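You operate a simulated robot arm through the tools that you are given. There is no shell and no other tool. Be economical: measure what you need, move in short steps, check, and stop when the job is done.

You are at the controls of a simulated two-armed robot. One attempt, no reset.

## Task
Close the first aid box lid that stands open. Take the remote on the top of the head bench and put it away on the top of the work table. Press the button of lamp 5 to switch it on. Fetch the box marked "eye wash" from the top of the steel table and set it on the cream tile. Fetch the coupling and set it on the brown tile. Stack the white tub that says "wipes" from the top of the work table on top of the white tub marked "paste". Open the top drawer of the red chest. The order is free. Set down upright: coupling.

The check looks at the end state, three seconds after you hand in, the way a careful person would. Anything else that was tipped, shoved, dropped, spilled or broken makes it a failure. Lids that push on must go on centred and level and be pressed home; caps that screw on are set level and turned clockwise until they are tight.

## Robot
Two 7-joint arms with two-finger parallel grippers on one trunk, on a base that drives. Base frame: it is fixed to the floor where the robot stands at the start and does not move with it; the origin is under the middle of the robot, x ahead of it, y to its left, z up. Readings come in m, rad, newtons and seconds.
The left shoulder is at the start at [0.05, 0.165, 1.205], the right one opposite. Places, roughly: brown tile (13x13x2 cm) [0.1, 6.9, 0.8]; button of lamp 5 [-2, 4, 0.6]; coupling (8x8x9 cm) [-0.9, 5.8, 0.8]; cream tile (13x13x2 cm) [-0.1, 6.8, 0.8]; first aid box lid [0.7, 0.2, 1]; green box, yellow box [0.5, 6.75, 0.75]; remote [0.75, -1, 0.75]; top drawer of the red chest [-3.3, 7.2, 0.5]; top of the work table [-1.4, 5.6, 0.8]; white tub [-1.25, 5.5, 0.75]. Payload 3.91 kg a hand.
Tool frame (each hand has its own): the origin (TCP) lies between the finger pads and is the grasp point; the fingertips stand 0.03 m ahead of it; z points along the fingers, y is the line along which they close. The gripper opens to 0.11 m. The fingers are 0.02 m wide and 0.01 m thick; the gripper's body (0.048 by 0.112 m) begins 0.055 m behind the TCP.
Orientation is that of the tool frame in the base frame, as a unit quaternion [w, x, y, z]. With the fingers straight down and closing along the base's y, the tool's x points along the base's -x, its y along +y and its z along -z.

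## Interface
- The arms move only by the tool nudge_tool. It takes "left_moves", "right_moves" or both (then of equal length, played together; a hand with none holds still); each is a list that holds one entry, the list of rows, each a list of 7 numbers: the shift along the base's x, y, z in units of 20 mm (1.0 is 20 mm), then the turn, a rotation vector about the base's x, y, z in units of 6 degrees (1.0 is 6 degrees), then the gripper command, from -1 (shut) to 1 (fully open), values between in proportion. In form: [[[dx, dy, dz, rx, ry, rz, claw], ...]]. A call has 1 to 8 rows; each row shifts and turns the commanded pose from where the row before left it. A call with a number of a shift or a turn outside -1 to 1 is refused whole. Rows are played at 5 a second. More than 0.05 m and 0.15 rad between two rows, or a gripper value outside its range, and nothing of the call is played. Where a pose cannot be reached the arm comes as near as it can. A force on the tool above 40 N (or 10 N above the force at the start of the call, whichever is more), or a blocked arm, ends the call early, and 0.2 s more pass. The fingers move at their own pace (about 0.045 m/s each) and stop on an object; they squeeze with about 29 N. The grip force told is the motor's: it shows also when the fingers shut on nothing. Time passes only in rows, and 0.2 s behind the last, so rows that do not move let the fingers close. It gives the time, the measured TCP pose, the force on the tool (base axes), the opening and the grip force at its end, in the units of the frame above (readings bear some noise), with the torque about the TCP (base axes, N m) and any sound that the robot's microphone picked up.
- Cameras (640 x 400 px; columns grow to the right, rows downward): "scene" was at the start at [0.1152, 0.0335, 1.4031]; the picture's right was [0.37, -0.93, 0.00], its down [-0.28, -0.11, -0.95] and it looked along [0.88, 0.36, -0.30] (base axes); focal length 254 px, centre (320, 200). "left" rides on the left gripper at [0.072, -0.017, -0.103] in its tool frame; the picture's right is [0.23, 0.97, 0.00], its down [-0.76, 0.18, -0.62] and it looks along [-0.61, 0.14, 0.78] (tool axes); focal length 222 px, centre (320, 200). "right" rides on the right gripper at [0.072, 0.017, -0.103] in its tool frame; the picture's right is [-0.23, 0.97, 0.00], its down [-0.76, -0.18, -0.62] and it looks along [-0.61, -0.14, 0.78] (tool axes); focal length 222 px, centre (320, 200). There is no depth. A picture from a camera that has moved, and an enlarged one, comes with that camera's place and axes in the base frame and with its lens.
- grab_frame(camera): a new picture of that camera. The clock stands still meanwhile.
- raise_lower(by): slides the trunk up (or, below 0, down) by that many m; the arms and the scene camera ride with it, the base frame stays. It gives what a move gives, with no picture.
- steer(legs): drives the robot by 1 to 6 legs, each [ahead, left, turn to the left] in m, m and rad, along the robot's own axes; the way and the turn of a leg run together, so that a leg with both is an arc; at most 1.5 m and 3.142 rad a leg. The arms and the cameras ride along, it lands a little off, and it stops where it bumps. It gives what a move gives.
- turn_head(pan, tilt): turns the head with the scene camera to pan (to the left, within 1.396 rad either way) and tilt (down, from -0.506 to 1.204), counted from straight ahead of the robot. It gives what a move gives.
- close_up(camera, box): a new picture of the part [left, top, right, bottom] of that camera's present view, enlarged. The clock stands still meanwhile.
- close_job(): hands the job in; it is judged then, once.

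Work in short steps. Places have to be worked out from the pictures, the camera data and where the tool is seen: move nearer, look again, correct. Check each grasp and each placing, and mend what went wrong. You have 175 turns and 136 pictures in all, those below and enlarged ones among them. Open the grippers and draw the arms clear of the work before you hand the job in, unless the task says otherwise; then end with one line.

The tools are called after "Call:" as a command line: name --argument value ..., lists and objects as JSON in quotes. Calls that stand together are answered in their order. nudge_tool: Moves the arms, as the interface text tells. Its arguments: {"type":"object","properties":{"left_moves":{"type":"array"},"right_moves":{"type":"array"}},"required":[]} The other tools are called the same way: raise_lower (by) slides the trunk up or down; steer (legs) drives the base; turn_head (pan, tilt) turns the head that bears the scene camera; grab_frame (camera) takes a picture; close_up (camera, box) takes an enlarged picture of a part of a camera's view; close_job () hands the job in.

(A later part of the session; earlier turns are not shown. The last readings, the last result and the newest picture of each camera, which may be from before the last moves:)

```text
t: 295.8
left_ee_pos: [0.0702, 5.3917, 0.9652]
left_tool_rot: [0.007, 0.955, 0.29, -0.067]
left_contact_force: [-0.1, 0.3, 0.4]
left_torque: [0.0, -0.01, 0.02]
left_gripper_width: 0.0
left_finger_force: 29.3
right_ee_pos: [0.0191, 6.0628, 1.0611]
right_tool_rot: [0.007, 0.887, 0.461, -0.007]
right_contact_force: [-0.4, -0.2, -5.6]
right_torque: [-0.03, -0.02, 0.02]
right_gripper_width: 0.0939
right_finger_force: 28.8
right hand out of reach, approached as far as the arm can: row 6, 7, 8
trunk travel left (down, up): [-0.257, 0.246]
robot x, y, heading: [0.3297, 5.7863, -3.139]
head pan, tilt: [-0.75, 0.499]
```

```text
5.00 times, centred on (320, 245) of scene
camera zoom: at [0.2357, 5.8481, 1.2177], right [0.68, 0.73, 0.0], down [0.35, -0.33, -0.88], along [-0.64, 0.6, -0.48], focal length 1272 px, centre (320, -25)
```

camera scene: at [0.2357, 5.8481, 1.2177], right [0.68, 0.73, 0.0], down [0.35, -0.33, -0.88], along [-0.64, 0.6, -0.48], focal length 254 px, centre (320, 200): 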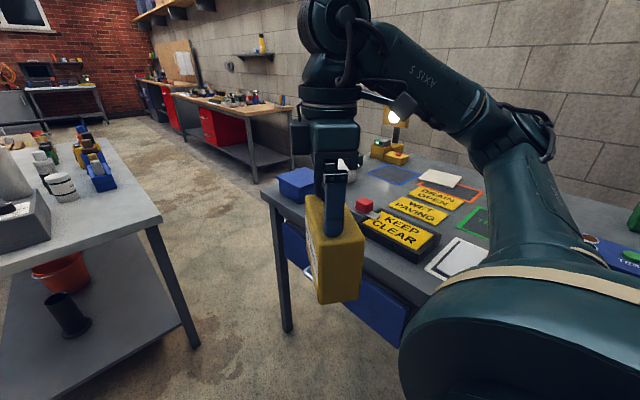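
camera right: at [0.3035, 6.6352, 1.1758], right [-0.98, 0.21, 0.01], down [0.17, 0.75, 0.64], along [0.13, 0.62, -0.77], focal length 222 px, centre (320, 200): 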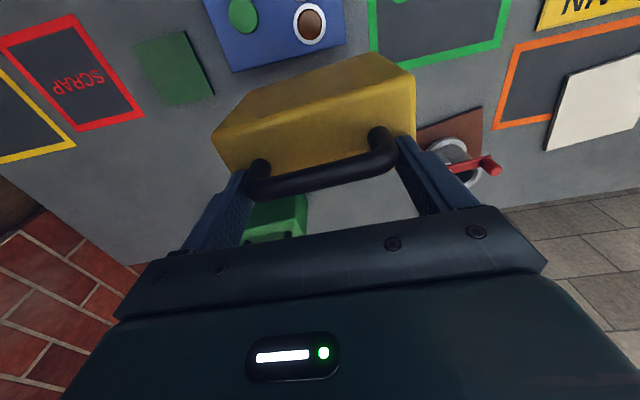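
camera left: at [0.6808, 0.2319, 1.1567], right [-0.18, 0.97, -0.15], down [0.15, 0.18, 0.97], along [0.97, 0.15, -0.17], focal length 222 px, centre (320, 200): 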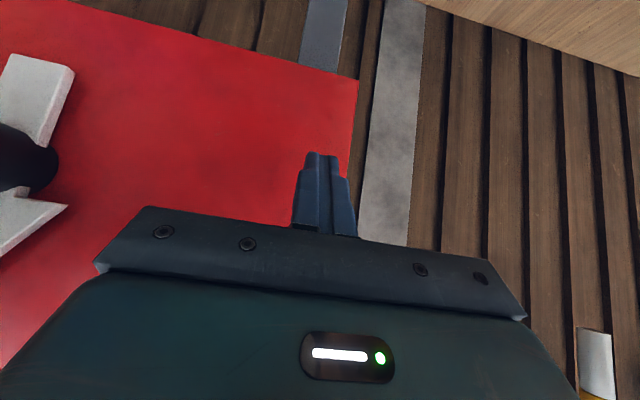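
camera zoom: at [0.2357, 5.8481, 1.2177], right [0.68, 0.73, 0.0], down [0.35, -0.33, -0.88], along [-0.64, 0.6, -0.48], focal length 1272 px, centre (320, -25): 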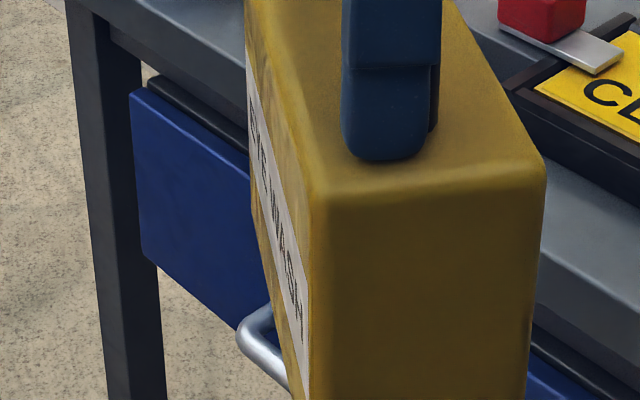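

It reads "EYE WASH", so the yellow box is right. I'll reverse the swing, moving the base west so that the cream tile (-0.126, 6.843) is beside the right shoulder.

Call:
nudge_tool --right_moves '[[[-0.3, 0.4, 0, 0, 0, -1, -1], [-0.3, 0.4, 0, 0, 0, -1, -1], [-0.3, 0.4, 0, 0, 0, -1, -1], [0, 0.4, 0.3, 0, 0, -1, -1], [0, 0.4, 0.3, 0, 0, -1, -1], [0, 0.4, 0, 0, 0, -1, -1], [0, 0, 0, 0, 0, -1, -1], [0, 0, 0, 0, 0, -1, -1]]]'

Call:
nudge_tool --right_moves '[[[1, 1, 0, 0, 0, -1, -1], [1, 1, 0, 0, 0, -1, -1], [1, 1, 0, 0, 0, -1, -1], [1, 1, 0, 0, 0, -1, -1], [1, 1, 0, 0, 0, -1, -1], [1, 1, 0, 0, 0, -1, -1], [1, 1, 0, 0, 0, -1, -1], [1, 1, 0, 0, 0, -1, -1]]]'

Call:
nudge_tool --right_moves '[[[1, 1, 0, 0, 0, -1, -1], [1, 1, 0, 0, 0, -1, -1], [1, 1, 0, 0, 0, -1, -1], [1, 1, 0, 0, 0, -1, -1], [1, 1, 0, 0, 0, -1, -1], [1, 1, 0, 0, 0, -1, -1], [1, 0.5, 0, 0, 0, -0.5, -1], [0.5, 0, 0, 0, 0, 0, -1]]]'

Call:
steer --legs '[[0.46, 0, 0], [0, -0.2, 0], [0, -0.075, 0]]'

Call:
grab_frame --camera "right"

```text
t: 297.6
left_ee_pos: [0.0704, 5.3918, 0.9641]
left_tool_rot: [0.007, 0.955, 0.289, -0.068]
left_contact_force: [0.1, -0.9, 0.4]
left_torque: [0.0, -0.02, 0.02]
left_gripper_width: 0.0
left_finger_force: 28.7
right_ee_pos: [0.001, 6.1108, 1.0724]
right_tool_rot: [0.004, 0.998, 0.059, -0.009]
right_contact_force: [0.0, 0.1, -4.3]
right_torque: [0.01, 0.07, -0.01]
right_gripper_width: 0.0935
right_finger_force: 28.6
trunk travel left (down, up): [-0.257, 0.246]
robot x, y, heading: [0.3339, 5.786, -3.14]
head pan, tilt: [-0.75, 0.499]
```

```text
t: 299.4
left_ee_pos: [0.0712, 5.3913, 0.965]
left_tool_rot: [0.006, 0.955, 0.289, -0.068]
left_contact_force: [0.2, 0.3, -0.1]
left_torque: [0.03, -0.01, -0.01]
left_gripper_width: 0.0
left_finger_force: 28.8
right_ee_pos: [0.1625, 6.2712, 1.072]
right_tool_rot: [0.0, 0.936, -0.352, -0.011]
right_contact_force: [0.3, 0.3, -5.8]
right_torque: [0.03, 0.07, 0.0]
right_gripper_width: 0.0937
right_finger_force: 28.8
trunk travel left (down, up): [-0.257, 0.246]
robot x, y, heading: [0.3321, 5.7877, -3.142]
head pan, tilt: [-0.75, 0.499]
```

```text
t: 301.2
left_ee_pos: [0.0714, 5.3902, 0.9649]
left_tool_rot: [0.007, 0.955, 0.288, -0.068]
left_contact_force: [0.5, 0.1, -0.8]
left_torque: [0.01, -0.02, 0.01]
left_gripper_width: 0.0001
left_finger_force: 29.3
right_ee_pos: [0.3119, 6.4016, 1.0719]
right_tool_rot: [-0.003, 0.764, -0.645, -0.01]
right_contact_force: [-0.2, 0.5, -5.1]
right_torque: [0.05, -0.04, 0.03]
right_gripper_width: 0.0937
right_finger_force: 29.2
trunk travel left (down, up): [-0.257, 0.246]
robot x, y, heading: [0.3342, 5.7867, -3.139]
head pan, tilt: [-0.75, 0.499]
```

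```text
t: 305.7
left_ee_pos: [-0.3947, 5.617, 0.9636]
left_tool_rot: [0.005, 0.955, 0.288, -0.069]
left_contact_force: [1.4, -0.2, -0.3]
left_torque: [0.02, 0.01, 0.0]
left_gripper_width: 0.0
left_finger_force: 29.0
right_ee_pos: [-0.1521, 6.6262, 1.0746]
right_tool_rot: [-0.004, 0.766, -0.643, -0.01]
right_contact_force: [0.7, 0.2, -4.5]
right_torque: [0.02, 0.02, 0.01]
right_gripper_width: 0.0936
right_finger_force: 28.8
trunk travel left (down, up): [-0.257, 0.246]
robot x, y, heading: [-0.1328, 6.0189, -3.138]
head pan, tilt: [-0.75, 0.499]
stopped in leg 3: the robot was blocked; the commanded pose is now the measured one
```

```text
55 pictures are left
camera right: at [-0.156, 6.5494, 1.1763], right [-1.0, 0.06, 0.01], down [0.05, 0.77, 0.64], along [0.03, 0.64, -0.77], focal length 222 px, centre (320, 200)
```

right: 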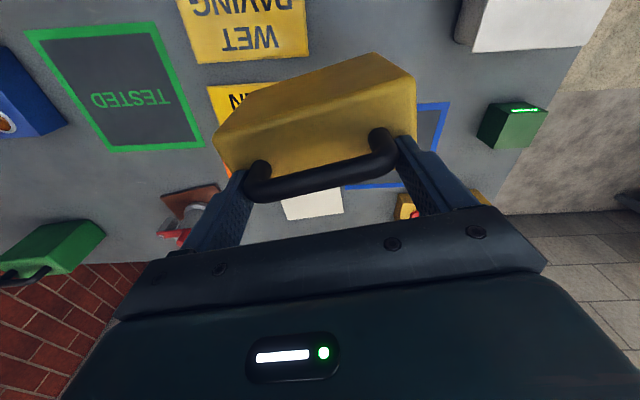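

Blocked at y=6.02 by the drawer handle, but the near half of the tile should be within reach. I'll extend toward (-0.126, 6.80) and look.

Call:
nudge_tool --right_moves '[[[0.2, 1, 0, 0, 0, -0.3, -1], [0.2, 1, 0, 0, 0, -0.3, -1], [0.2, 1, 0, 0, 0, -0.3, -1], [0.2, 1, 0, 0, 0, 0, -1], [0.2, 1, -0.2, 0, 0, 0, -1], [0.2, 1, -0.4, 0, 0, 0, -1], [0, 1, -0.4, 0, 0, 0, -1], [0, 1, -0.4, 0, 0, 0, -1]]]'

Call:
grab_frame --camera "right"

Call:
turn_head --pan -1.35 --tilt 0.45

Call:
grab_frame --camera "scene"

```text
t: 307.5
left_ee_pos: [-0.394, 5.6154, 0.9622]
left_tool_rot: [0.004, 0.955, 0.29, -0.067]
left_contact_force: [-0.2, 0.9, -0.7]
left_torque: [0.01, 0.01, -0.03]
left_gripper_width: 0.0
left_finger_force: 29.2
right_ee_pos: [-0.1299, 6.7852, 1.0501]
right_tool_rot: [-0.006, 0.735, -0.678, -0.011]
right_contact_force: [0.8, -0.7, -4.8]
right_torque: [0.01, 0.01, -0.03]
right_gripper_width: 0.0935
right_finger_force: 29.0
trunk travel left (down, up): [-0.257, 0.246]
robot x, y, heading: [-0.1295, 6.0174, -3.14]
head pan, tilt: [-0.75, 0.499]
```

```text
54 pictures are left
camera right: at [-0.1398, 6.7094, 1.1505], right [-0.99, 0.15, 0.01], down [0.12, 0.76, 0.64], along [0.09, 0.63, -0.77], focal length 222 px, centre (320, 200)
```

right: 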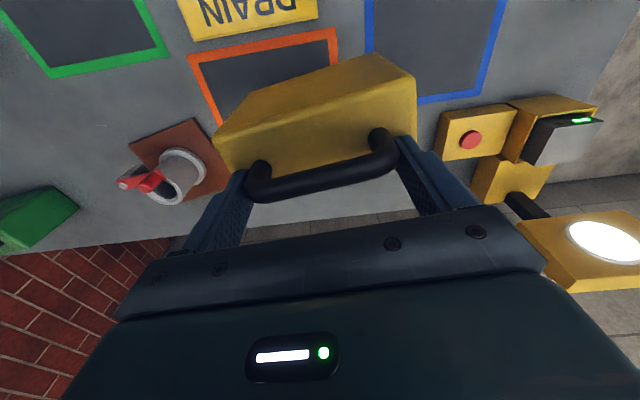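

```text
t: 308.5
left_ee_pos: [-0.3953, 5.6162, 0.9623]
left_tool_rot: [0.004, 0.955, 0.289, -0.068]
left_contact_force: [-0.8, 0.8, -0.5]
left_torque: [0.01, -0.01, -0.02]
left_gripper_width: 0.0
left_finger_force: 28.8
right_ee_pos: [-0.1297, 6.7856, 1.0498]
right_tool_rot: [-0.006, 0.735, -0.678, -0.011]
right_contact_force: [-0.9, -0.1, -4.1]
right_torque: [-0.01, 0.01, 0.04]
right_gripper_width: 0.0938
right_finger_force: 29.1
trunk travel left (down, up): [-0.257, 0.246]
robot x, y, heading: [-0.1349, 6.0184, -3.141]
head pan, tilt: [-1.349, 0.45]
```

```text
53 pictures are left
camera scene: at [-0.1828, 6.0995, 1.2226], right [0.98, 0.22, 0.0], down [0.1, -0.42, -0.9], along [-0.2, 0.88, -0.43], focal length 254 px, centre (320, 200)
```

scene: 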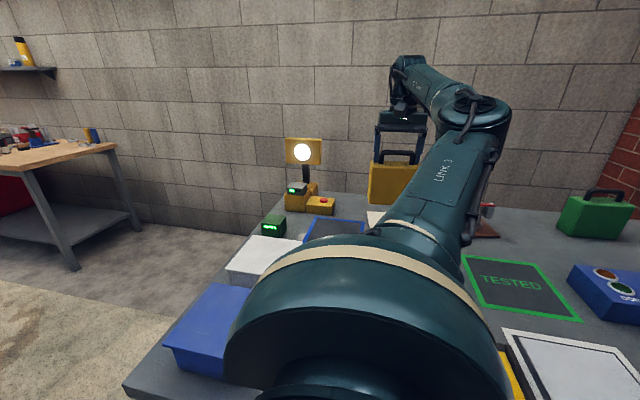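

The cream tile, measured earlier from above, has its centre at (-0.133, 6.841) and is rotated about 6°, which matches the box. I'll extend 5 cm more while lowering.

Call:
nudge_tool --right_moves '[[[0, 0.5, -0.5, 0, 0, 0, -1], [0, 0.5, -0.5, 0, 0, 0, -1], [0, 0.5, -0.6, 0, 0, 0, -1], [0, 0.5, -0.6, 0, 0, 0, -1], [0, 0.4, -0.6, 0, 0, 0, -1]]]'

```text
t: 309.7
left_ee_pos: [-0.3952, 5.6165, 0.9622]
left_tool_rot: [0.004, 0.955, 0.289, -0.067]
left_contact_force: [-0.2, -0.1, -0.3]
left_torque: [-0.02, -0.01, -0.01]
left_gripper_width: 0.0
left_finger_force: 29.1
right_ee_pos: [-0.127, 6.8183, 1.0131]
right_tool_rot: [-0.006, 0.731, -0.682, -0.012]
right_contact_force: [-0.4, -0.4, -6.0]
right_torque: [0.05, 0.01, -0.01]
right_gripper_width: 0.0936
right_finger_force: 28.8
right hand out of reach, approached as far as the arm can: row 4, 5
trunk travel left (down, up): [-0.257, 0.246]
robot x, y, heading: [-0.1341, 6.0191, -3.145]
head pan, tilt: [-1.349, 0.45]
```

At y=6.818. Now straight down; the reach improves lower.

Call:
nudge_tool --right_moves '[[[-0.2, 0, -0.7, 0, 0, 0, -1], [0, 0.3, -0.7, 0, 0, 0, -1], [0, 0.3, -0.5, 0, 0, 0, -1]]]'

Call:
grab_frame --camera "right"

```text
t: 310.5
left_ee_pos: [-0.395, 5.6166, 0.9618]
left_tool_rot: [0.004, 0.955, 0.289, -0.067]
left_contact_force: [0.5, -0.1, -0.1]
left_torque: [-0.03, -0.02, 0.0]
left_gripper_width: 0.0001
left_finger_force: 28.8
right_ee_pos: [-0.1317, 6.8234, 0.9851]
right_tool_rot: [-0.006, 0.735, -0.678, -0.012]
right_contact_force: [0.7, -1.0, -5.5]
right_torque: [0.03, 0.0, 0.0]
right_gripper_width: 0.0936
right_finger_force: 28.7
right hand out of reach, approached as far as the arm can: row 3
trunk travel left (down, up): [-0.257, 0.246]
robot x, y, heading: [-0.1326, 6.0172, -3.144]
head pan, tilt: [-1.349, 0.45]
```

```text
52 pictures are left
camera right: at [-0.1415, 6.7468, 1.0857], right [-0.99, 0.15, 0.01], down [0.12, 0.76, 0.64], along [0.09, 0.63, -0.77], focal length 222 px, centre (320, 200)
```

right: 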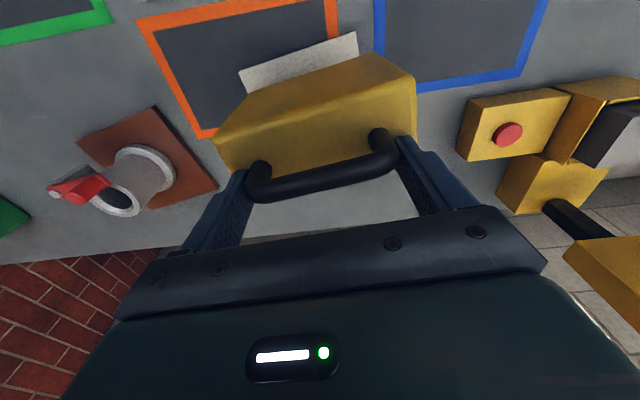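

The tile margin shows evenly south of the box. I'll lower gently until contact.

Call:
nudge_tool --right_moves '[[[0.25, 0.2, -0.5, 0, 0, 0, -1], [0, 0, -0.4, 0, 0, 0, -1], [0, 0, -0.3, 0, 0, 0, -1]]]'

Call:
nudge_tool --right_moves '[[[0, 0, -0.2, 0, 0, 0, -1], [0, 0, -0.2, 0, 0, 0, -1]]]'

```text
t: 311.3
left_ee_pos: [-0.3938, 5.6169, 0.9619]
left_tool_rot: [0.003, 0.955, 0.289, -0.067]
left_contact_force: [-0.5, -0.7, -1.0]
left_torque: [-0.03, 0.02, 0.02]
left_gripper_width: 0.0
left_finger_force: 29.0
right_ee_pos: [-0.1312, 6.8222, 0.9722]
right_tool_rot: [-0.006, 0.735, -0.678, -0.012]
right_contact_force: [0.5, 0.4, -5.8]
right_torque: [0.06, -0.02, 0.03]
right_gripper_width: 0.0939
right_finger_force: 28.9
right hand out of reach, approached as far as the arm can: row 1
trunk travel left (down, up): [-0.257, 0.246]
robot x, y, heading: [-0.1339, 6.0174, -3.142]
head pan, tilt: [-1.349, 0.45]
```

```text
t: 311.9
left_ee_pos: [-0.3958, 5.6163, 0.9607]
left_tool_rot: [0.004, 0.955, 0.289, -0.065]
left_contact_force: [-0.3, -0.5, 0.0]
left_torque: [-0.01, 0.01, 0.03]
left_gripper_width: 0.0
left_finger_force: 28.8
right_ee_pos: [-0.1308, 6.823, 0.9637]
right_tool_rot: [-0.005, 0.735, -0.678, -0.01]
right_contact_force: [-0.4, 0.2, -5.0]
right_torque: [0.01, -0.01, -0.02]
right_gripper_width: 0.0934
right_finger_force: 29.3
trunk travel left (down, up): [-0.257, 0.246]
robot x, y, heading: [-0.1292, 6.0181, -3.144]
head pan, tilt: [-1.349, 0.45]
```

Call:
nudge_tool --right_moves '[[[0, 0, -0.2, 0, 0, 0, -1], [0, 0, -0.2, 0, 0, 0, -1]]]'

```text
t: 312.5
left_ee_pos: [-0.3945, 5.6159, 0.9607]
left_tool_rot: [0.003, 0.955, 0.289, -0.065]
left_contact_force: [-0.7, 0.3, -0.3]
left_torque: [0.02, 0.01, -0.01]
left_gripper_width: 0.0
left_finger_force: 28.6
right_ee_pos: [-0.1313, 6.8235, 0.9548]
right_tool_rot: [-0.006, 0.735, -0.678, -0.011]
right_contact_force: [0.0, 0.2, -4.6]
right_torque: [0.0, 0.03, 0.04]
right_gripper_width: 0.0938
right_finger_force: 29.1
trunk travel left (down, up): [-0.257, 0.246]
robot x, y, heading: [-0.135, 6.0199, -3.137]
head pan, tilt: [-1.349, 0.45]
```

Not in contact yet; continuing in small steps.

Call:
nudge_tool --right_moves '[[[0, 0, -0.2, 0, 0, 0, -1], [0, 0, -0.2, 0, 0, 0, -1], [0, 0, -0.2, 0, 0, 0, -1]]]'

```text
t: 313.2
left_ee_pos: [-0.3945, 5.6164, 0.9624]
left_tool_rot: [0.004, 0.955, 0.288, -0.067]
left_contact_force: [-0.2, 0.0, 0.0]
left_torque: [0.02, 0.02, -0.01]
left_gripper_width: 0.0
left_finger_force: 28.8
right_ee_pos: [-0.1296, 6.8225, 0.951]
right_tool_rot: [-0.005, 0.732, -0.681, -0.016]
right_contact_force: [-7.0, -1.2, 28.8]
right_torque: [-1.18, -1.27, -0.31]
right_gripper_width: 0.0937
right_finger_force: 29.4
trunk travel left (down, up): [-0.257, 0.246]
robot x, y, heading: [-0.1346, 6.016, -3.14]
head pan, tilt: [-1.349, 0.45]
stopped in row 3 (right hand): the force on the tool passed its limit (the readings are from after the stop); the commanded pose is now the measured one
```

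Contact made. Releasing, then lifting straight up.

Call:
nudge_tool --right_moves '[[[0, 0, 0.15, 0, 0, 0, -1], [0, 0, 0, 0, 0, 0, 1], [0, 0, 0, 0, 0, 0, 1], [0, 0, 0.4, 0, 0, 0, 1], [0, 0, 0.8, 0, 0, 0, 1], [0, 0, 1, 0, 0, 0, 1], [0, -0.2, 1, 0, 0, 0, 1], [0, -1, 1, 0, 0, 0, 1]]]'

Call:
grab_frame --camera "right"

```text
t: 315.1
left_ee_pos: [-0.3937, 5.6162, 0.9612]
left_tool_rot: [0.004, 0.955, 0.289, -0.066]
left_contact_force: [0.4, -0.7, -0.2]
left_torque: [-0.03, 0.0, 0.0]
left_gripper_width: 0.0001
left_finger_force: 28.6
right_ee_pos: [-0.1303, 6.7987, 1.0353]
right_tool_rot: [-0.007, 0.733, -0.68, -0.015]
right_contact_force: [-0.3, 0.4, 0.3]
right_torque: [-0.01, -0.02, 0.01]
right_gripper_width: 0.1101
right_finger_force: 0.0
trunk travel left (down, up): [-0.257, 0.246]
robot x, y, heading: [-0.1357, 6.0185, -3.142]
head pan, tilt: [-1.349, 0.45]
```

```text
51 pictures are left
camera right: at [-0.141, 6.7211, 1.1361], right [-0.99, 0.15, 0.02], down [0.13, 0.75, 0.64], along [0.09, 0.64, -0.77], focal length 222 px, centre (320, 200)
```

right: 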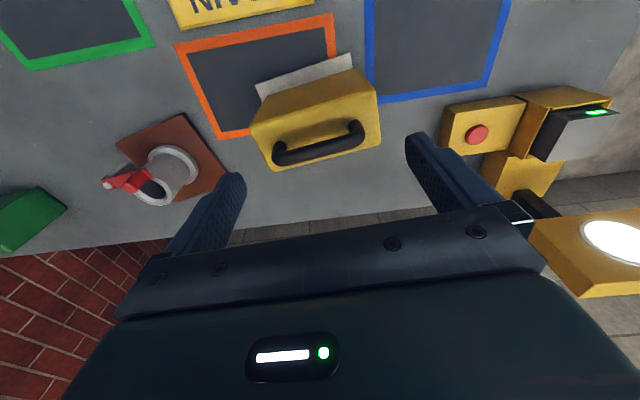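

The eye wash box stands on the cream tile. Next the tubs: I'll leave south, raise the trunk back, and take a sideways stance (heading π) on the work table's south side near x≈-1.2, from which both wipes (-1.355, 5.505) and paste (-1.05, 5.72) are within reach.

Call:
steer --legs '[[0, 0.7, 0], [0, 0.72, 0]]'

Call:
raise_lower --by 0.17

Call:
steer --legs '[[1.07, 0, 0], [0, -0.25, 0], [0, -0.06, 0]]'

Call:
grab_frame --camera "right"

```text
t: 322.4
left_ee_pos: [-0.4075, 4.2052, 0.9643]
left_tool_rot: [0.006, 0.957, 0.283, -0.068]
left_contact_force: [0.3, -0.3, 0.2]
left_torque: [0.0, -0.02, 0.04]
left_gripper_width: 0.0001
left_finger_force: 28.6
right_ee_pos: [-0.1297, 5.3855, 1.03]
right_tool_rot: [-0.004, 0.73, -0.684, -0.013]
right_contact_force: [-1.3, 0.6, 0.4]
right_torque: [-0.01, 0.01, 0.02]
right_gripper_width: 0.1101
right_finger_force: 0.0
trunk travel left (down, up): [-0.257, 0.246]
robot x, y, heading: [-0.1445, 4.5999, 3.129]
head pan, tilt: [-1.349, 0.45]
```

```text
t: 324.3
left_ee_pos: [-0.4075, 4.2059, 1.1339]
left_tool_rot: [0.006, 0.957, 0.283, -0.068]
left_contact_force: [0.4, 0.2, -0.5]
left_torque: [0.02, -0.01, -0.01]
left_gripper_width: 0.0001
left_finger_force: 28.8
right_ee_pos: [-0.1304, 5.3864, 1.2008]
right_tool_rot: [-0.003, 0.73, -0.683, -0.013]
right_contact_force: [0.1, -0.4, -0.9]
right_torque: [-0.03, -0.01, 0.01]
right_gripper_width: 0.11
right_finger_force: 0.0
trunk travel left (down, up): [-0.427, 0.076]
robot x, y, heading: [-0.1385, 4.5998, 3.131]
head pan, tilt: [-1.349, 0.45]
```

```text
t: 331.9
left_ee_pos: [-1.4816, 4.5247, 1.1349]
left_tool_rot: [0.008, 0.956, 0.286, -0.067]
left_contact_force: [-0.9, -0.5, 0.2]
left_torque: [-0.02, 0.02, -0.02]
left_gripper_width: 0.0
left_finger_force: 29.1
right_ee_pos: [-1.2087, 5.7059, 1.1996]
right_tool_rot: [-0.002, 0.731, -0.682, -0.012]
right_contact_force: [-0.2, -0.4, -0.7]
right_torque: [-0.01, 0.0, 0.02]
right_gripper_width: 0.11
right_finger_force: 0.1
trunk travel left (down, up): [-0.427, 0.076]
robot x, y, heading: [-1.2183, 4.9186, 3.137]
head pan, tilt: [-1.349, 0.45]
```

```text
50 pictures are left
camera right: at [-1.2184, 5.6303, 1.2999], right [-0.99, 0.16, 0.02], down [0.13, 0.76, 0.64], along [0.09, 0.63, -0.77], focal length 222 px, centre (320, 200)
```

right: 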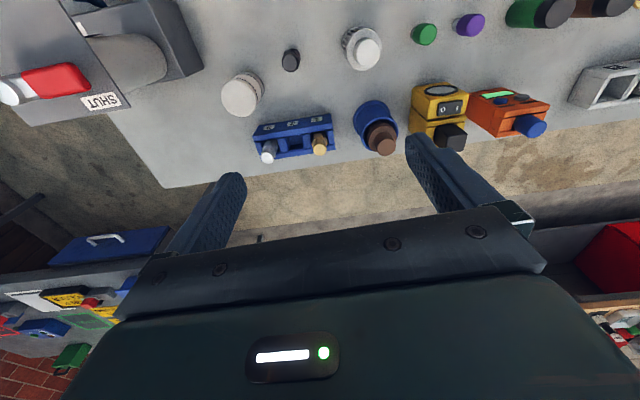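

Good overhead view: paste top at (-1.058, 5.722), gas plate corner at (-0.997, 5.673). Moving over the wipes tub.

Call:
nudge_tool --right_moves '[[[-0.9, -1, -0.9, 0, 0, 0, 1], [-0.9, -1, -0.9, 0, 0, 0, 1], [-0.9, -1, -0.9, 0, 0, 0, 1], [-0.9, -1, -0.9, 0, 0, 0, 1], [-0.9, -1, -0.9, 0, 0, 0, 1], [-0.9, -1, -0.9, 0, 0, 0, 1], [-0.9, -1, -0.9, 0, 0, 0, 1], [-0.9, -1, -0.9, 0, 0, 0, 1]]]'

Call:
nudge_tool --right_moves '[[[0, -1, 0, 0, 0, 0, 1], [0, -1, 0, 0, 0, 0, 1], [0, 0, -1, 0, 0, 0, 1]]]'

Call:
grab_frame --camera "right"

```text
t: 333.7
left_ee_pos: [-1.4812, 4.5242, 1.1344]
left_tool_rot: [0.006, 0.956, 0.284, -0.069]
left_contact_force: [0.2, 0.1, 0.4]
left_torque: [-0.02, 0.01, -0.03]
left_gripper_width: 0.0
left_finger_force: 29.1
right_ee_pos: [-1.3522, 5.5447, 1.0547]
right_tool_rot: [-0.003, 0.73, -0.684, -0.013]
right_contact_force: [-0.1, 0.2, 0.0]
right_torque: [0.03, -0.01, 0.0]
right_gripper_width: 0.1101
right_finger_force: 0.0
trunk travel left (down, up): [-0.427, 0.076]
robot x, y, heading: [-1.2155, 4.9181, 3.135]
head pan, tilt: [-1.349, 0.45]
```

```text
t: 334.5
left_ee_pos: [-1.4806, 4.5253, 1.1344]
left_tool_rot: [0.007, 0.956, 0.285, -0.068]
left_contact_force: [-0.1, 0.5, -0.3]
left_torque: [-0.03, 0.01, -0.02]
left_gripper_width: 0.0
left_finger_force: 29.1
right_ee_pos: [-1.3524, 5.5055, 1.0358]
right_tool_rot: [-0.003, 0.73, -0.684, -0.013]
right_contact_force: [-0.5, 0.1, -0.3]
right_torque: [0.01, 0.02, 0.01]
right_gripper_width: 0.1101
right_finger_force: 0.1
trunk travel left (down, up): [-0.427, 0.076]
robot x, y, heading: [-1.2143, 4.9196, 3.139]
head pan, tilt: [-1.349, 0.45]
```

```text
49 pictures are left
camera right: at [-1.3629, 5.4294, 1.1366], right [-0.99, 0.16, 0.02], down [0.14, 0.76, 0.64], along [0.09, 0.63, -0.77], focal length 222 px, centre (320, 200)
```

right: 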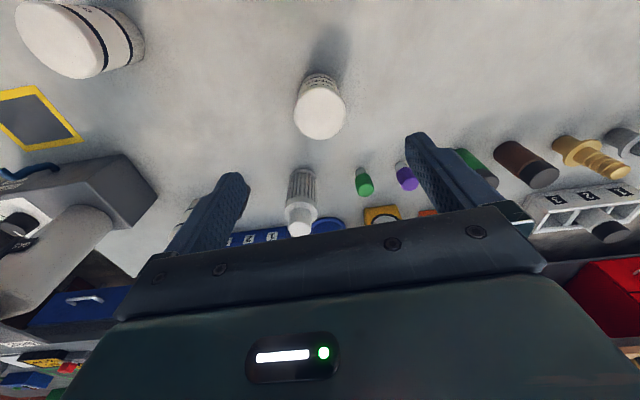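

The wipes tub is at (-1.353, 5.521). Descending to mid-height and gripping.

Call:
nudge_tool --right_moves '[[[0, 0.8, -1, 0, 0, 0, 1], [0, 0, -1, 0, 0, 0, 1], [0, 0, -1, 0, 0, 0, 1], [0, 0, -1, 0, 0, 0, 1], [0, 0, -1, 0, 0, 0, 1], [0, 0, -1, 0, 0, 0, 1], [0, 0, -1, 0, 0, 0, 1], [0, 0, -1, 0, 0, 0, 1]]]'

Call:
nudge_tool --right_moves '[[[0, 0, -1, 0, 0, 0, 1], [0, 0, -1, 0, 0, 0, 1], [0, 0, -1, 0, 0, 0, 1], [0, 0, 0, 0, 0, 0, 0.3], [0, 0, 0, 0, 0, 0, -1], [0, 0, 0, 0, 0, 0, -1], [0, 0, 0, 0, 0, 0, -1]]]'

Call:
grab_frame --camera "right"

```text
t: 336.3
left_ee_pos: [-1.4811, 4.525, 1.1343]
left_tool_rot: [0.008, 0.956, 0.285, -0.068]
left_contact_force: [-0.1, 0.4, -0.4]
left_torque: [-0.02, -0.01, 0.01]
left_gripper_width: 0.0
left_finger_force: 29.0
right_ee_pos: [-1.3523, 5.5212, 0.8753]
right_tool_rot: [-0.003, 0.73, -0.683, -0.012]
right_contact_force: [-0.8, 0.5, 0.6]
right_torque: [-0.01, -0.02, 0.02]
right_gripper_width: 0.1099
right_finger_force: 0.1
trunk travel left (down, up): [-0.427, 0.076]
robot x, y, heading: [-1.2182, 4.9209, 3.138]
head pan, tilt: [-1.349, 0.45]
```

```text
t: 337.9
left_ee_pos: [-1.4811, 4.5243, 1.1347]
left_tool_rot: [0.007, 0.956, 0.285, -0.068]
left_contact_force: [-0.4, -0.7, 0.4]
left_torque: [0.0, 0.03, -0.03]
left_gripper_width: 0.0
left_finger_force: 28.8
right_ee_pos: [-1.3519, 5.5212, 0.8162]
right_tool_rot: [-0.003, 0.731, -0.682, -0.013]
right_contact_force: [0.7, 0.6, 0.0]
right_torque: [-0.04, -0.13, -0.02]
right_gripper_width: 0.0652
right_finger_force: 28.7
trunk travel left (down, up): [-0.427, 0.076]
robot x, y, heading: [-1.2148, 4.9175, 3.133]
head pan, tilt: [-1.349, 0.45]
```

```text
48 pictures are left
camera right: at [-1.3625, 5.4451, 0.9167], right [-0.99, 0.16, 0.02], down [0.13, 0.76, 0.64], along [0.09, 0.63, -0.77], focal length 222 px, centre (320, 200)
```

right: 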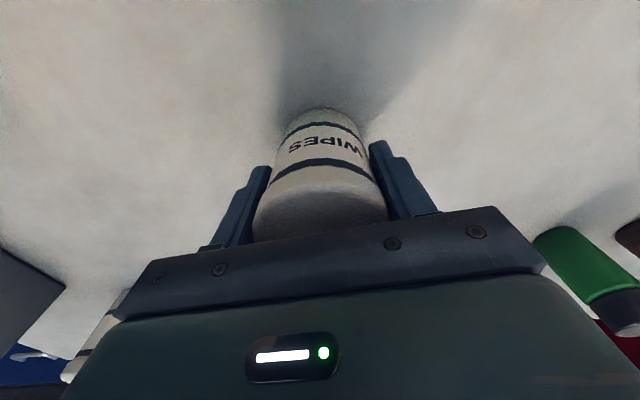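

WIPES gripped (6.5 cm). I'll lift it to about z=1.01 and move toward the paste tub, then look.

Call:
nudge_tool --right_moves '[[[0, 0, 0.6, 0, 0, 0, -1], [0, 0, 1, 0, 0, 0, -1], [0, 0, 1, 0, 0, 0, -1], [0, 0, 1, 0, 0, 0, -1], [0, 0, 1, 0, 0, 0, -1], [0, 0, 1, 0, 0, 0, -1], [0, 0, 1, 0, 0, 0, -1], [0, 0, 1, 0, 0, 0, -1]]]'

Call:
nudge_tool --right_moves '[[[1, 0.6, 0.6, 0, 0, 0, -1], [1, 0.6, 0.6, 0, 0, 0, -1], [1, 0.6, 0.6, 0, 0, 0, -1], [1, 0.6, 0.5, 0, 0, 0, -1], [1, 0.6, 0, 0, 0, 0, -1], [1, 0.6, 0, 0, 0, 0, -1], [1, 0.6, 0, 0, 0, 0, -1], [1, 0.6, 0, 0, 0, 0, -1]]]'

Call:
grab_frame --camera "right"

```text
t: 339.7
left_ee_pos: [-1.4821, 4.5245, 1.1337]
left_tool_rot: [0.007, 0.956, 0.285, -0.067]
left_contact_force: [0.1, 0.8, 0.2]
left_torque: [0.02, -0.01, 0.01]
left_gripper_width: 0.0
left_finger_force: 28.8
right_ee_pos: [-1.3515, 5.5207, 0.9683]
right_tool_rot: [-0.003, 0.73, -0.683, -0.011]
right_contact_force: [-0.2, 0.3, -2.9]
right_torque: [0.0, 0.03, 0.01]
right_gripper_width: 0.0646
right_finger_force: 29.4
trunk travel left (down, up): [-0.427, 0.076]
robot x, y, heading: [-1.2139, 4.9185, 3.136]
head pan, tilt: [-1.349, 0.45]
```

```text
t: 341.5
left_ee_pos: [-1.481, 4.5246, 1.1344]
left_tool_rot: [0.008, 0.956, 0.285, -0.069]
left_contact_force: [0.4, 0.5, -0.4]
left_torque: [-0.01, -0.05, 0.0]
left_gripper_width: 0.0003
left_finger_force: 29.1
right_ee_pos: [-1.191, 5.6182, 1.014]
right_tool_rot: [-0.003, 0.731, -0.683, -0.013]
right_contact_force: [-0.6, 0.6, -2.7]
right_torque: [-0.07, 0.01, 0.01]
right_gripper_width: 0.0647
right_finger_force: 28.6
trunk travel left (down, up): [-0.427, 0.076]
robot x, y, heading: [-1.2164, 4.9186, 3.139]
head pan, tilt: [-1.349, 0.45]
```

```text
47 pictures are left
camera right: at [-1.2018, 5.5422, 1.1147], right [-0.99, 0.16, 0.02], down [0.13, 0.76, 0.64], along [0.09, 0.63, -0.77], focal length 222 px, centre (320, 200)
```

right: 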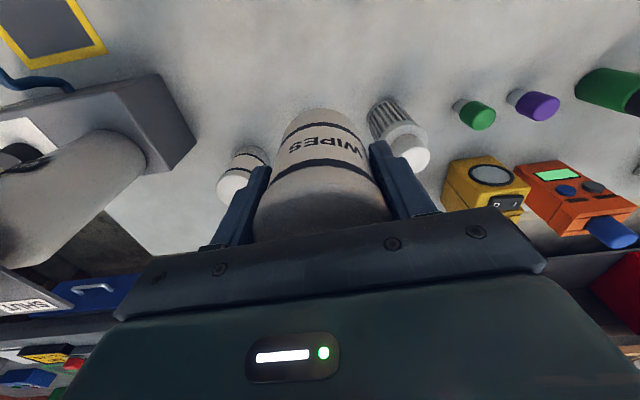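

Zooming on the paste tub to pin its centre precisely.

Call:
close_up --camera "right" --box '[200, 130, 280, 210]'

```text
5.00 times, centred on (240, 170) of right
camera zoom: at [-1.2018, 5.5422, 1.1147], right [-0.99, 0.16, 0.02], down [0.13, 0.76, 0.64], along [0.09, 0.63, -0.77], focal length 1111 px, centre (720, 350)
```

zoom: 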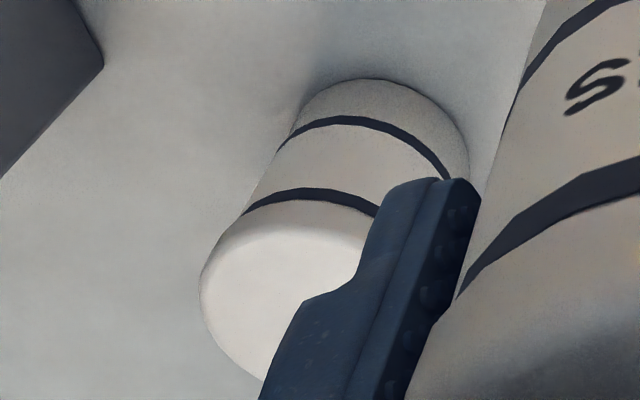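

Paste centre ≈ (-1.054, 5.722). I'll shift the base slightly nearer, then move the tub directly above it.

Call:
steer --legs '[[-0.08, -0.03, 0]]'

```text
t: 342.6
left_ee_pos: [-1.3987, 4.554, 1.1352]
left_tool_rot: [0.006, 0.956, 0.285, -0.068]
left_contact_force: [0.0, 0.7, -0.6]
left_torque: [0.02, 0.01, 0.01]
left_gripper_width: 0.0
left_finger_force: 29.4
right_ee_pos: [-1.1097, 5.6472, 1.0142]
right_tool_rot: [-0.003, 0.731, -0.683, -0.012]
right_contact_force: [0.6, 0.3, -2.9]
right_torque: [0.0, 0.01, 0.0]
right_gripper_width: 0.0645
right_finger_force: 28.8
trunk travel left (down, up): [-0.427, 0.076]
robot x, y, heading: [-1.1337, 4.947, 3.132]
head pan, tilt: [-1.349, 0.45]
```

Call:
nudge_tool --right_moves '[[[0.6, 0.7, 0, 0, 0, 0, -1], [0.6, 0.7, 0, 0, 0, 0, -1], [0.6, 0.7, 0, 0, 0, 0, -1], [0.6, 0.7, 0, 0, 0, 0, -1], [0.38, 0.65, 0, 0, 0, 0, -1]]]'

Call:
grab_frame --camera "right"

Call:
grab_frame --camera "scene"

```text
t: 343.8
left_ee_pos: [-1.3993, 4.5534, 1.134]
left_tool_rot: [0.007, 0.956, 0.285, -0.067]
left_contact_force: [0.4, -0.6, 0.8]
left_torque: [-0.03, -0.01, 0.03]
left_gripper_width: 0.0
left_finger_force: 28.6
right_ee_pos: [-1.0551, 5.7157, 1.0127]
right_tool_rot: [-0.003, 0.731, -0.683, -0.012]
right_contact_force: [0.4, -0.2, -3.1]
right_torque: [0.01, -0.03, 0.0]
right_gripper_width: 0.0647
right_finger_force: 29.3
trunk travel left (down, up): [-0.427, 0.076]
robot x, y, heading: [-1.1347, 4.9483, 3.137]
head pan, tilt: [-1.349, 0.45]
```

```text
45 pictures are left
camera right: at [-1.0658, 5.6404, 1.1143], right [-0.99, 0.16, 0.02], down [0.13, 0.76, 0.64], along [0.09, 0.63, -0.77], focal length 222 px, centre (320, 200)
```

right: 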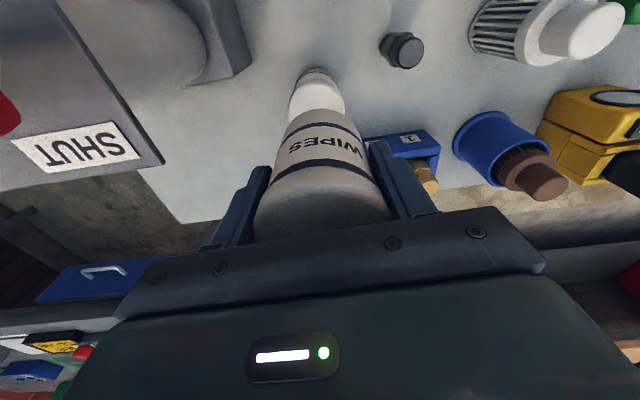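

```text
44 pictures are left
camera scene: at [-1.1843, 5.0377, 1.3921], right [0.98, 0.21, 0.0], down [0.09, -0.43, -0.9], along [-0.19, 0.88, -0.44], focal length 254 px, centre (320, 200)
```

scene: 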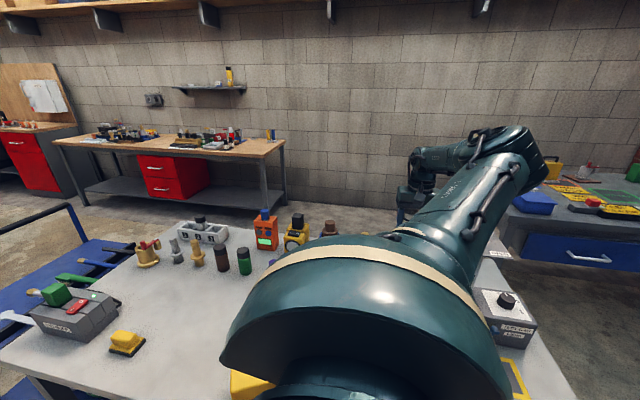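

The wipes tub (≈-1.056, 5.725) is right over the paste tub (≈-1.054, 5.724). Lowering.

Call:
nudge_tool --right_moves '[[[0, 0, -0.9, 0, 0, 0, -1], [0, 0, -0.9, 0, 0, 0, -1], [0, 0, -0.9, 0, 0, 0, -1], [0, 0, -0.8, 0, 0, 0, -1], [0, 0, -0.3, 0, 0, 0, -1], [0, 0, -0.2, 0, 0, 0, -1], [0, 0, -0.2, 0, 0, 0, -1]]]'

Call:
grab_frame --camera "right"

```text
t: 345.4
left_ee_pos: [-1.4001, 4.5533, 1.1351]
left_tool_rot: [0.006, 0.956, 0.285, -0.068]
left_contact_force: [0.3, 0.1, 0.7]
left_torque: [-0.01, 0.02, 0.0]
left_gripper_width: 0.0
left_finger_force: 28.9
right_ee_pos: [-1.0555, 5.7168, 0.9294]
right_tool_rot: [-0.003, 0.731, -0.682, -0.012]
right_contact_force: [-0.3, 0.0, -3.7]
right_torque: [0.02, -0.03, -0.01]
right_gripper_width: 0.0645
right_finger_force: 28.6
trunk travel left (down, up): [-0.427, 0.076]
robot x, y, heading: [-1.1361, 4.9467, 3.133]
head pan, tilt: [-1.349, 0.45]
```

```text
43 pictures are left
camera right: at [-1.0663, 5.6404, 1.0306], right [-0.99, 0.16, 0.02], down [0.13, 0.76, 0.64], along [0.09, 0.63, -0.77], focal length 222 px, centre (320, 200)
```

right: 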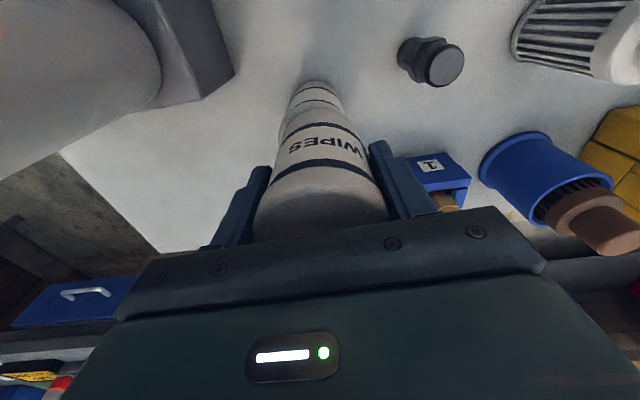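

Aligned along the vertical. Lowering to contact in fine steps.

Call:
nudge_tool --right_moves '[[[0, 0, -0.2, 0, 0, 0, -1], [0, 0, -0.2, 0, 0, 0, -1], [0, 0, -0.2, 0, 0, 0, -1]]]'

Call:
nudge_tool --right_moves '[[[0, 0, -0.15, 0, 0, 0, -1], [0, 0, -0.15, 0, 0, 0, -1]]]'

```text
t: 346.1
left_ee_pos: [-1.3998, 4.5536, 1.135]
left_tool_rot: [0.007, 0.956, 0.285, -0.068]
left_contact_force: [0.5, -0.6, 0.0]
left_torque: [-0.04, 0.02, 0.02]
left_gripper_width: 0.0
left_finger_force: 29.1
right_ee_pos: [-1.0547, 5.715, 0.9171]
right_tool_rot: [-0.003, 0.731, -0.683, -0.011]
right_contact_force: [0.0, -0.1, -3.3]
right_torque: [0.03, 0.03, 0.03]
right_gripper_width: 0.0646
right_finger_force: 28.7
trunk travel left (down, up): [-0.427, 0.076]
robot x, y, heading: [-1.1337, 4.9434, 3.135]
head pan, tilt: [-1.349, 0.45]
```

```text
t: 346.8
left_ee_pos: [-1.401, 4.5513, 1.1333]
left_tool_rot: [0.007, 0.956, 0.285, -0.067]
left_contact_force: [0.1, -0.5, -0.2]
left_torque: [-0.03, 0.03, 0.02]
left_gripper_width: 0.0002
left_finger_force: 29.0
right_ee_pos: [-1.0541, 5.7146, 0.9154]
right_tool_rot: [-0.005, 0.73, -0.683, -0.013]
right_contact_force: [0.4, 0.8, 20.7]
right_torque: [-0.02, -0.6, -0.04]
right_gripper_width: 0.0651
right_finger_force: 28.9
trunk travel left (down, up): [-0.427, 0.076]
robot x, y, heading: [-1.1343, 4.945, 3.138]
head pan, tilt: [-1.349, 0.45]
```

Contact. I'll ease the pressure, open, and lift clear.

Call:
nudge_tool --right_moves '[[[0, 0, 0.12, 0, 0, 0, -1], [0, 0, 0, 0, 0, 0, 0.3], [0, 0, 0, 0, 0, 0, 0.8], [0, 0, 0, 0, 0, 0, 1], [0, 0, 0.5, 0, 0, 0, 1], [0, 0, 1, 0, 0, 0, 1], [0, 0, 1, 0, 0, 0, 1], [0, 0, 1, 0, 0, 0, 1]]]'

Call:
nudge_tool --right_moves '[[[0, 0, 1, 0, 0, 0, 1], [0, 0, 1, 0, 0, 0, 1], [-0.5, 0, 1, 0, 0, 0, 1], [-1, -0.5, 0, 0, 0, 0, 1], [-1, -1, 0, 0, 0, 0, 1], [-1, -1, 0, 0, 0, 0, 1], [-1, -1, 0, 0, 0, 0, 1], [-1, -1, 0, 0, 0, 0, 1]]]'

Call:
grab_frame --camera "right"

```text
t: 348.6
left_ee_pos: [-1.4014, 4.5539, 1.1344]
left_tool_rot: [0.006, 0.956, 0.285, -0.069]
left_contact_force: [-0.1, -0.4, 1.5]
left_torque: [-0.02, 0.01, 0.0]
left_gripper_width: 0.0
left_finger_force: 28.8
right_ee_pos: [-1.0548, 5.7159, 0.9841]
right_tool_rot: [-0.004, 0.731, -0.682, -0.012]
right_contact_force: [0.3, -0.3, -1.3]
right_torque: [-0.04, -0.01, -0.05]
right_gripper_width: 0.1099
right_finger_force: 0.2
trunk travel left (down, up): [-0.427, 0.076]
robot x, y, heading: [-1.1337, 4.9472, 3.135]
head pan, tilt: [-1.349, 0.45]
```

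```text
t: 350.4
left_ee_pos: [-1.3996, 4.5539, 1.1337]
left_tool_rot: [0.007, 0.956, 0.285, -0.067]
left_contact_force: [0.2, 0.6, 0.5]
left_torque: [0.0, -0.01, 0.01]
left_gripper_width: 0.0
left_finger_force: 29.0
right_ee_pos: [-1.1649, 5.6258, 1.045]
right_tool_rot: [-0.003, 0.73, -0.683, -0.013]
right_contact_force: [-0.4, -0.1, 0.0]
right_torque: [-0.01, 0.0, 0.03]
right_gripper_width: 0.11
right_finger_force: 0.0
trunk travel left (down, up): [-0.427, 0.076]
robot x, y, heading: [-1.1362, 4.944, 3.134]
head pan, tilt: [-1.349, 0.45]
```

```text
42 pictures are left
camera right: at [-1.1763, 5.5493, 1.1464], right [-0.99, 0.16, 0.02], down [0.14, 0.76, 0.64], along [0.09, 0.63, -0.77], focal length 222 px, centre (320, 200)
```

right: 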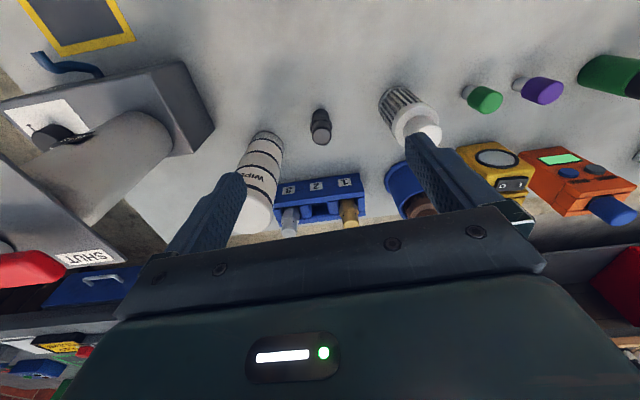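

The stack stands straight. Now lamp 5: I'll look toward (-2, 4).

Call:
turn_head --pan 0.8 --tilt 0.45

Call:
grab_frame --camera "scene"

```text
t: 352.4
left_ee_pos: [-1.3999, 4.5541, 1.134]
left_tool_rot: [0.007, 0.956, 0.285, -0.068]
left_contact_force: [0.5, 0.0, -0.2]
left_torque: [-0.04, 0.02, 0.01]
left_gripper_width: 0.0001
left_finger_force: 28.8
right_ee_pos: [-1.1651, 5.6269, 1.0459]
right_tool_rot: [-0.003, 0.731, -0.682, -0.012]
right_contact_force: [0.2, -0.6, -0.4]
right_torque: [-0.03, -0.02, 0.02]
right_gripper_width: 0.1098
right_finger_force: 0.0
trunk travel left (down, up): [-0.427, 0.076]
robot x, y, heading: [-1.1373, 4.9456, 3.135]
head pan, tilt: [0.799, 0.45]
```

```text
41 pictures are left
camera scene: at [-1.2296, 4.8817, 1.3922], right [-0.71, 0.7, 0.0], down [0.31, 0.31, -0.9], along [-0.63, -0.64, -0.44], focal length 254 px, centre (320, 200)
```

scene: 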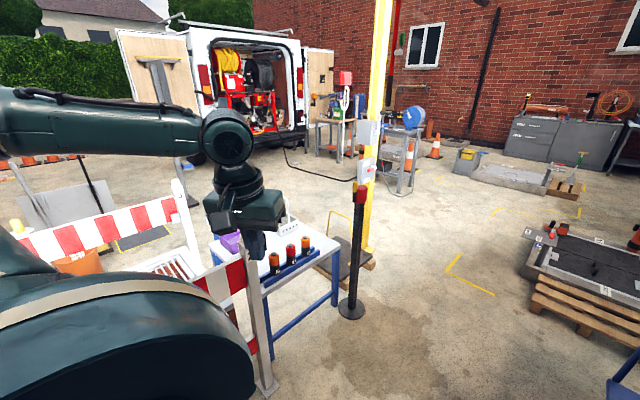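

The rack on the low blue table at about (-1.8, 4.1) may be the lamps. Zooming.

Call:
close_up --camera "scene" --box '[230, 200, 350, 300]'

```text
4.00 times, centred on (290, 250) of scene
camera zoom: at [-1.2296, 4.8817, 1.3922], right [-0.71, 0.7, 0.0], down [0.31, 0.31, -0.9], along [-0.63, -0.64, -0.44], focal length 1018 px, centre (440, 0)
```

zoom: 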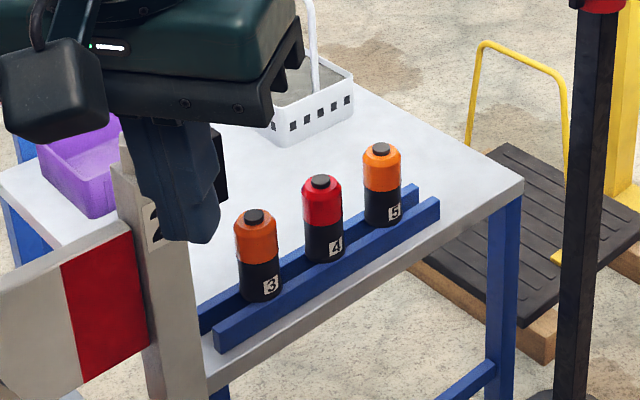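

Lamp 5 is the right-most, its button at about (-1.98, 4.00, 0.60). I'll drive so the left hand can come down on it vertically, keeping clear of the barrier and the black post.

Call:
steer --legs '[[0, 0.2, 0], [0.68, 0.275, 0]]'

Call:
raise_lower --by -0.15

Call:
grab_frame --camera "left"

```text
t: 357.6
left_ee_pos: [-2.0849, 4.0785, 1.1343]
left_tool_rot: [0.007, 0.956, 0.285, -0.069]
left_contact_force: [0.1, 0.1, 0.8]
left_torque: [0.02, -0.02, 0.03]
left_gripper_width: 0.0
left_finger_force: 29.5
right_ee_pos: [-1.8521, 5.1508, 1.046]
right_tool_rot: [-0.004, 0.732, -0.682, -0.012]
right_contact_force: [0.2, -0.1, 1.2]
right_torque: [0.02, 0.01, 0.03]
right_gripper_width: 0.1098
right_finger_force: 0.1
trunk travel left (down, up): [-0.427, 0.076]
robot x, y, heading: [-1.8195, 4.4718, 3.135]
head pan, tilt: [0.799, 0.45]
```

```text
t: 359.3
left_ee_pos: [-2.0849, 4.0788, 0.9843]
left_tool_rot: [0.007, 0.956, 0.286, -0.068]
left_contact_force: [-0.7, 0.3, 0.5]
left_torque: [0.03, 0.0, 0.02]
left_gripper_width: 0.0
left_finger_force: 28.8
right_ee_pos: [-1.8518, 5.1497, 0.8949]
right_tool_rot: [-0.004, 0.731, -0.682, -0.014]
right_contact_force: [-0.2, -0.4, 0.3]
right_torque: [0.02, 0.02, 0.04]
right_gripper_width: 0.11
right_finger_force: 0.0
trunk travel left (down, up): [-0.277, 0.226]
robot x, y, heading: [-1.8217, 4.4753, 3.134]
head pan, tilt: [0.799, 0.45]
```

```text
39 pictures are left
camera left: at [-2.0205, 4.1373, 1.0767], right [0.72, -0.69, -0.06], down [-0.45, -0.53, 0.71], along [-0.52, -0.49, -0.7], focal length 222 px, centre (320, 200)
```

left: 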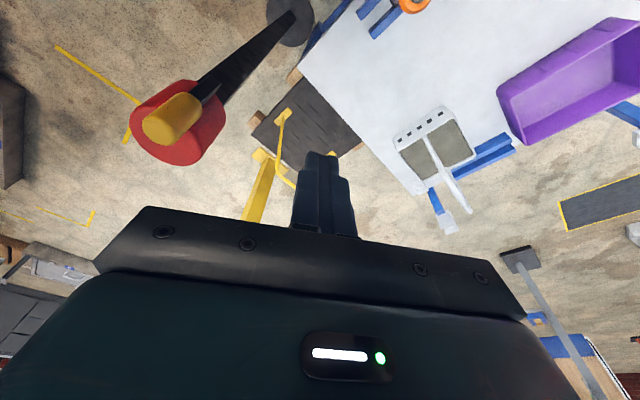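

The lamp top shows near (-1.96, 4.02). I'll straighten the left hand, shift above it and lower to about z=0.82, fingers shut.

Call:
nudge_tool --left_moves '[[[0.75, -0.37, 0, 0.25, -0.6, 0, -1], [0.75, -0.37, 0, 0.25, -0.6, 0, -1], [0.75, -0.37, -1, 0, 0, 0, -1], [0.75, -0.37, -1, 0, 0, 0, -1], [0.75, -0.37, -1, 0, 0, 0, -1], [0.75, -0.37, -1, 0, 0, 0, -1], [0.75, -0.37, -1, 0, 0, 0, -1], [0.75, -0.37, -1, 0, 0, 0, -1]]]'

Call:
grab_frame --camera "left"

```text
t: 361.1
left_ee_pos: [-1.9657, 4.0199, 0.8632]
left_tool_rot: [0.0, 0.958, 0.287, 0.001]
left_contact_force: [-0.4, 0.2, -0.1]
left_torque: [0.0, 0.02, 0.0]
left_gripper_width: 0.0001
left_finger_force: 28.7
right_ee_pos: [-1.8526, 5.15, 0.8959]
right_tool_rot: [-0.004, 0.731, -0.682, -0.012]
right_contact_force: [0.0, -0.9, 0.0]
right_torque: [-0.01, 0.01, 0.0]
right_gripper_width: 0.11
right_finger_force: 0.1
trunk travel left (down, up): [-0.277, 0.226]
robot x, y, heading: [-1.8212, 4.4736, 3.136]
head pan, tilt: [0.799, 0.45]
```

```text
38 pictures are left
camera left: at [-1.9126, 4.0728, 0.9666], right [0.72, -0.69, 0.0], down [-0.54, -0.57, 0.62], along [-0.43, -0.45, -0.78], focal length 222 px, centre (320, 200)
```

left: 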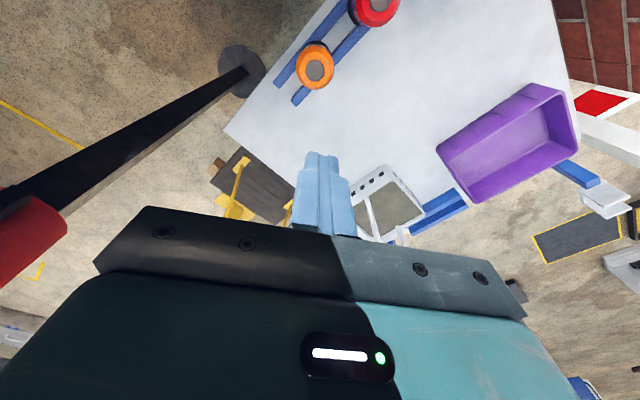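

Triangulated: lamp 5's button is at (-1.949, 4.045, z≈0.63). I'll centre over it and lower to just above.

Call:
nudge_tool --left_moves '[[[0.4, 0.6, -0.5, 0, 0, 0, -1], [0.4, 0.6, -1, 0, 0, 0, -1], [0, 0, -1, 0, 0, 0, -1], [0, 0, -1, 0, 0, 0, -1], [0, 0, -1, 0, 0, 0, -1], [0, 0, -1, 0, 0, 0, -1], [0, 0, -1, 0, 0, 0, -1], [0, 0, -0.5, 0, 0, 0, -1]]]'

Call:
grab_frame --camera "left"

```text
t: 362.9
left_ee_pos: [-1.9512, 4.0347, 0.7229]
left_tool_rot: [0.0, 0.958, 0.286, 0.0]
left_contact_force: [-0.1, -0.2, 0.7]
left_torque: [-0.04, -0.02, 0.02]
left_gripper_width: 0.0001
left_finger_force: 29.2
left hand out of reach, approached as far as the arm can: row 2
right_ee_pos: [-1.8535, 5.1503, 0.8952]
right_tool_rot: [-0.003, 0.731, -0.682, -0.013]
right_contact_force: [-0.3, 0.4, -1.0]
right_torque: [0.0, -0.01, -0.01]
right_gripper_width: 0.1102
right_finger_force: 0.2
trunk travel left (down, up): [-0.277, 0.226]
robot x, y, heading: [-1.8222, 4.4756, 3.136]
head pan, tilt: [0.799, 0.45]
```

```text
37 pictures are left
camera left: at [-1.8996, 4.0887, 0.8251], right [0.72, -0.69, 0.0], down [-0.54, -0.57, 0.62], along [-0.43, -0.45, -0.78], focal length 222 px, centre (320, 200)
```

left: 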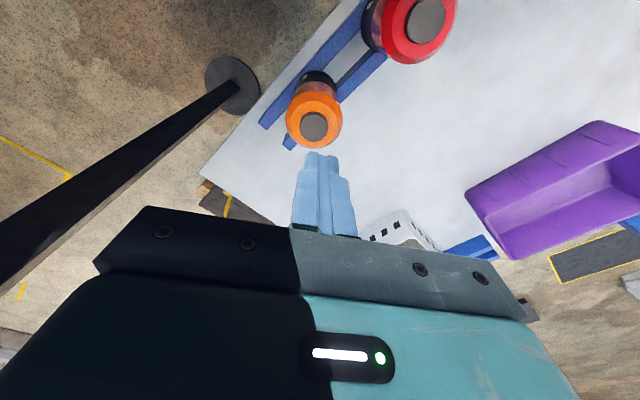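

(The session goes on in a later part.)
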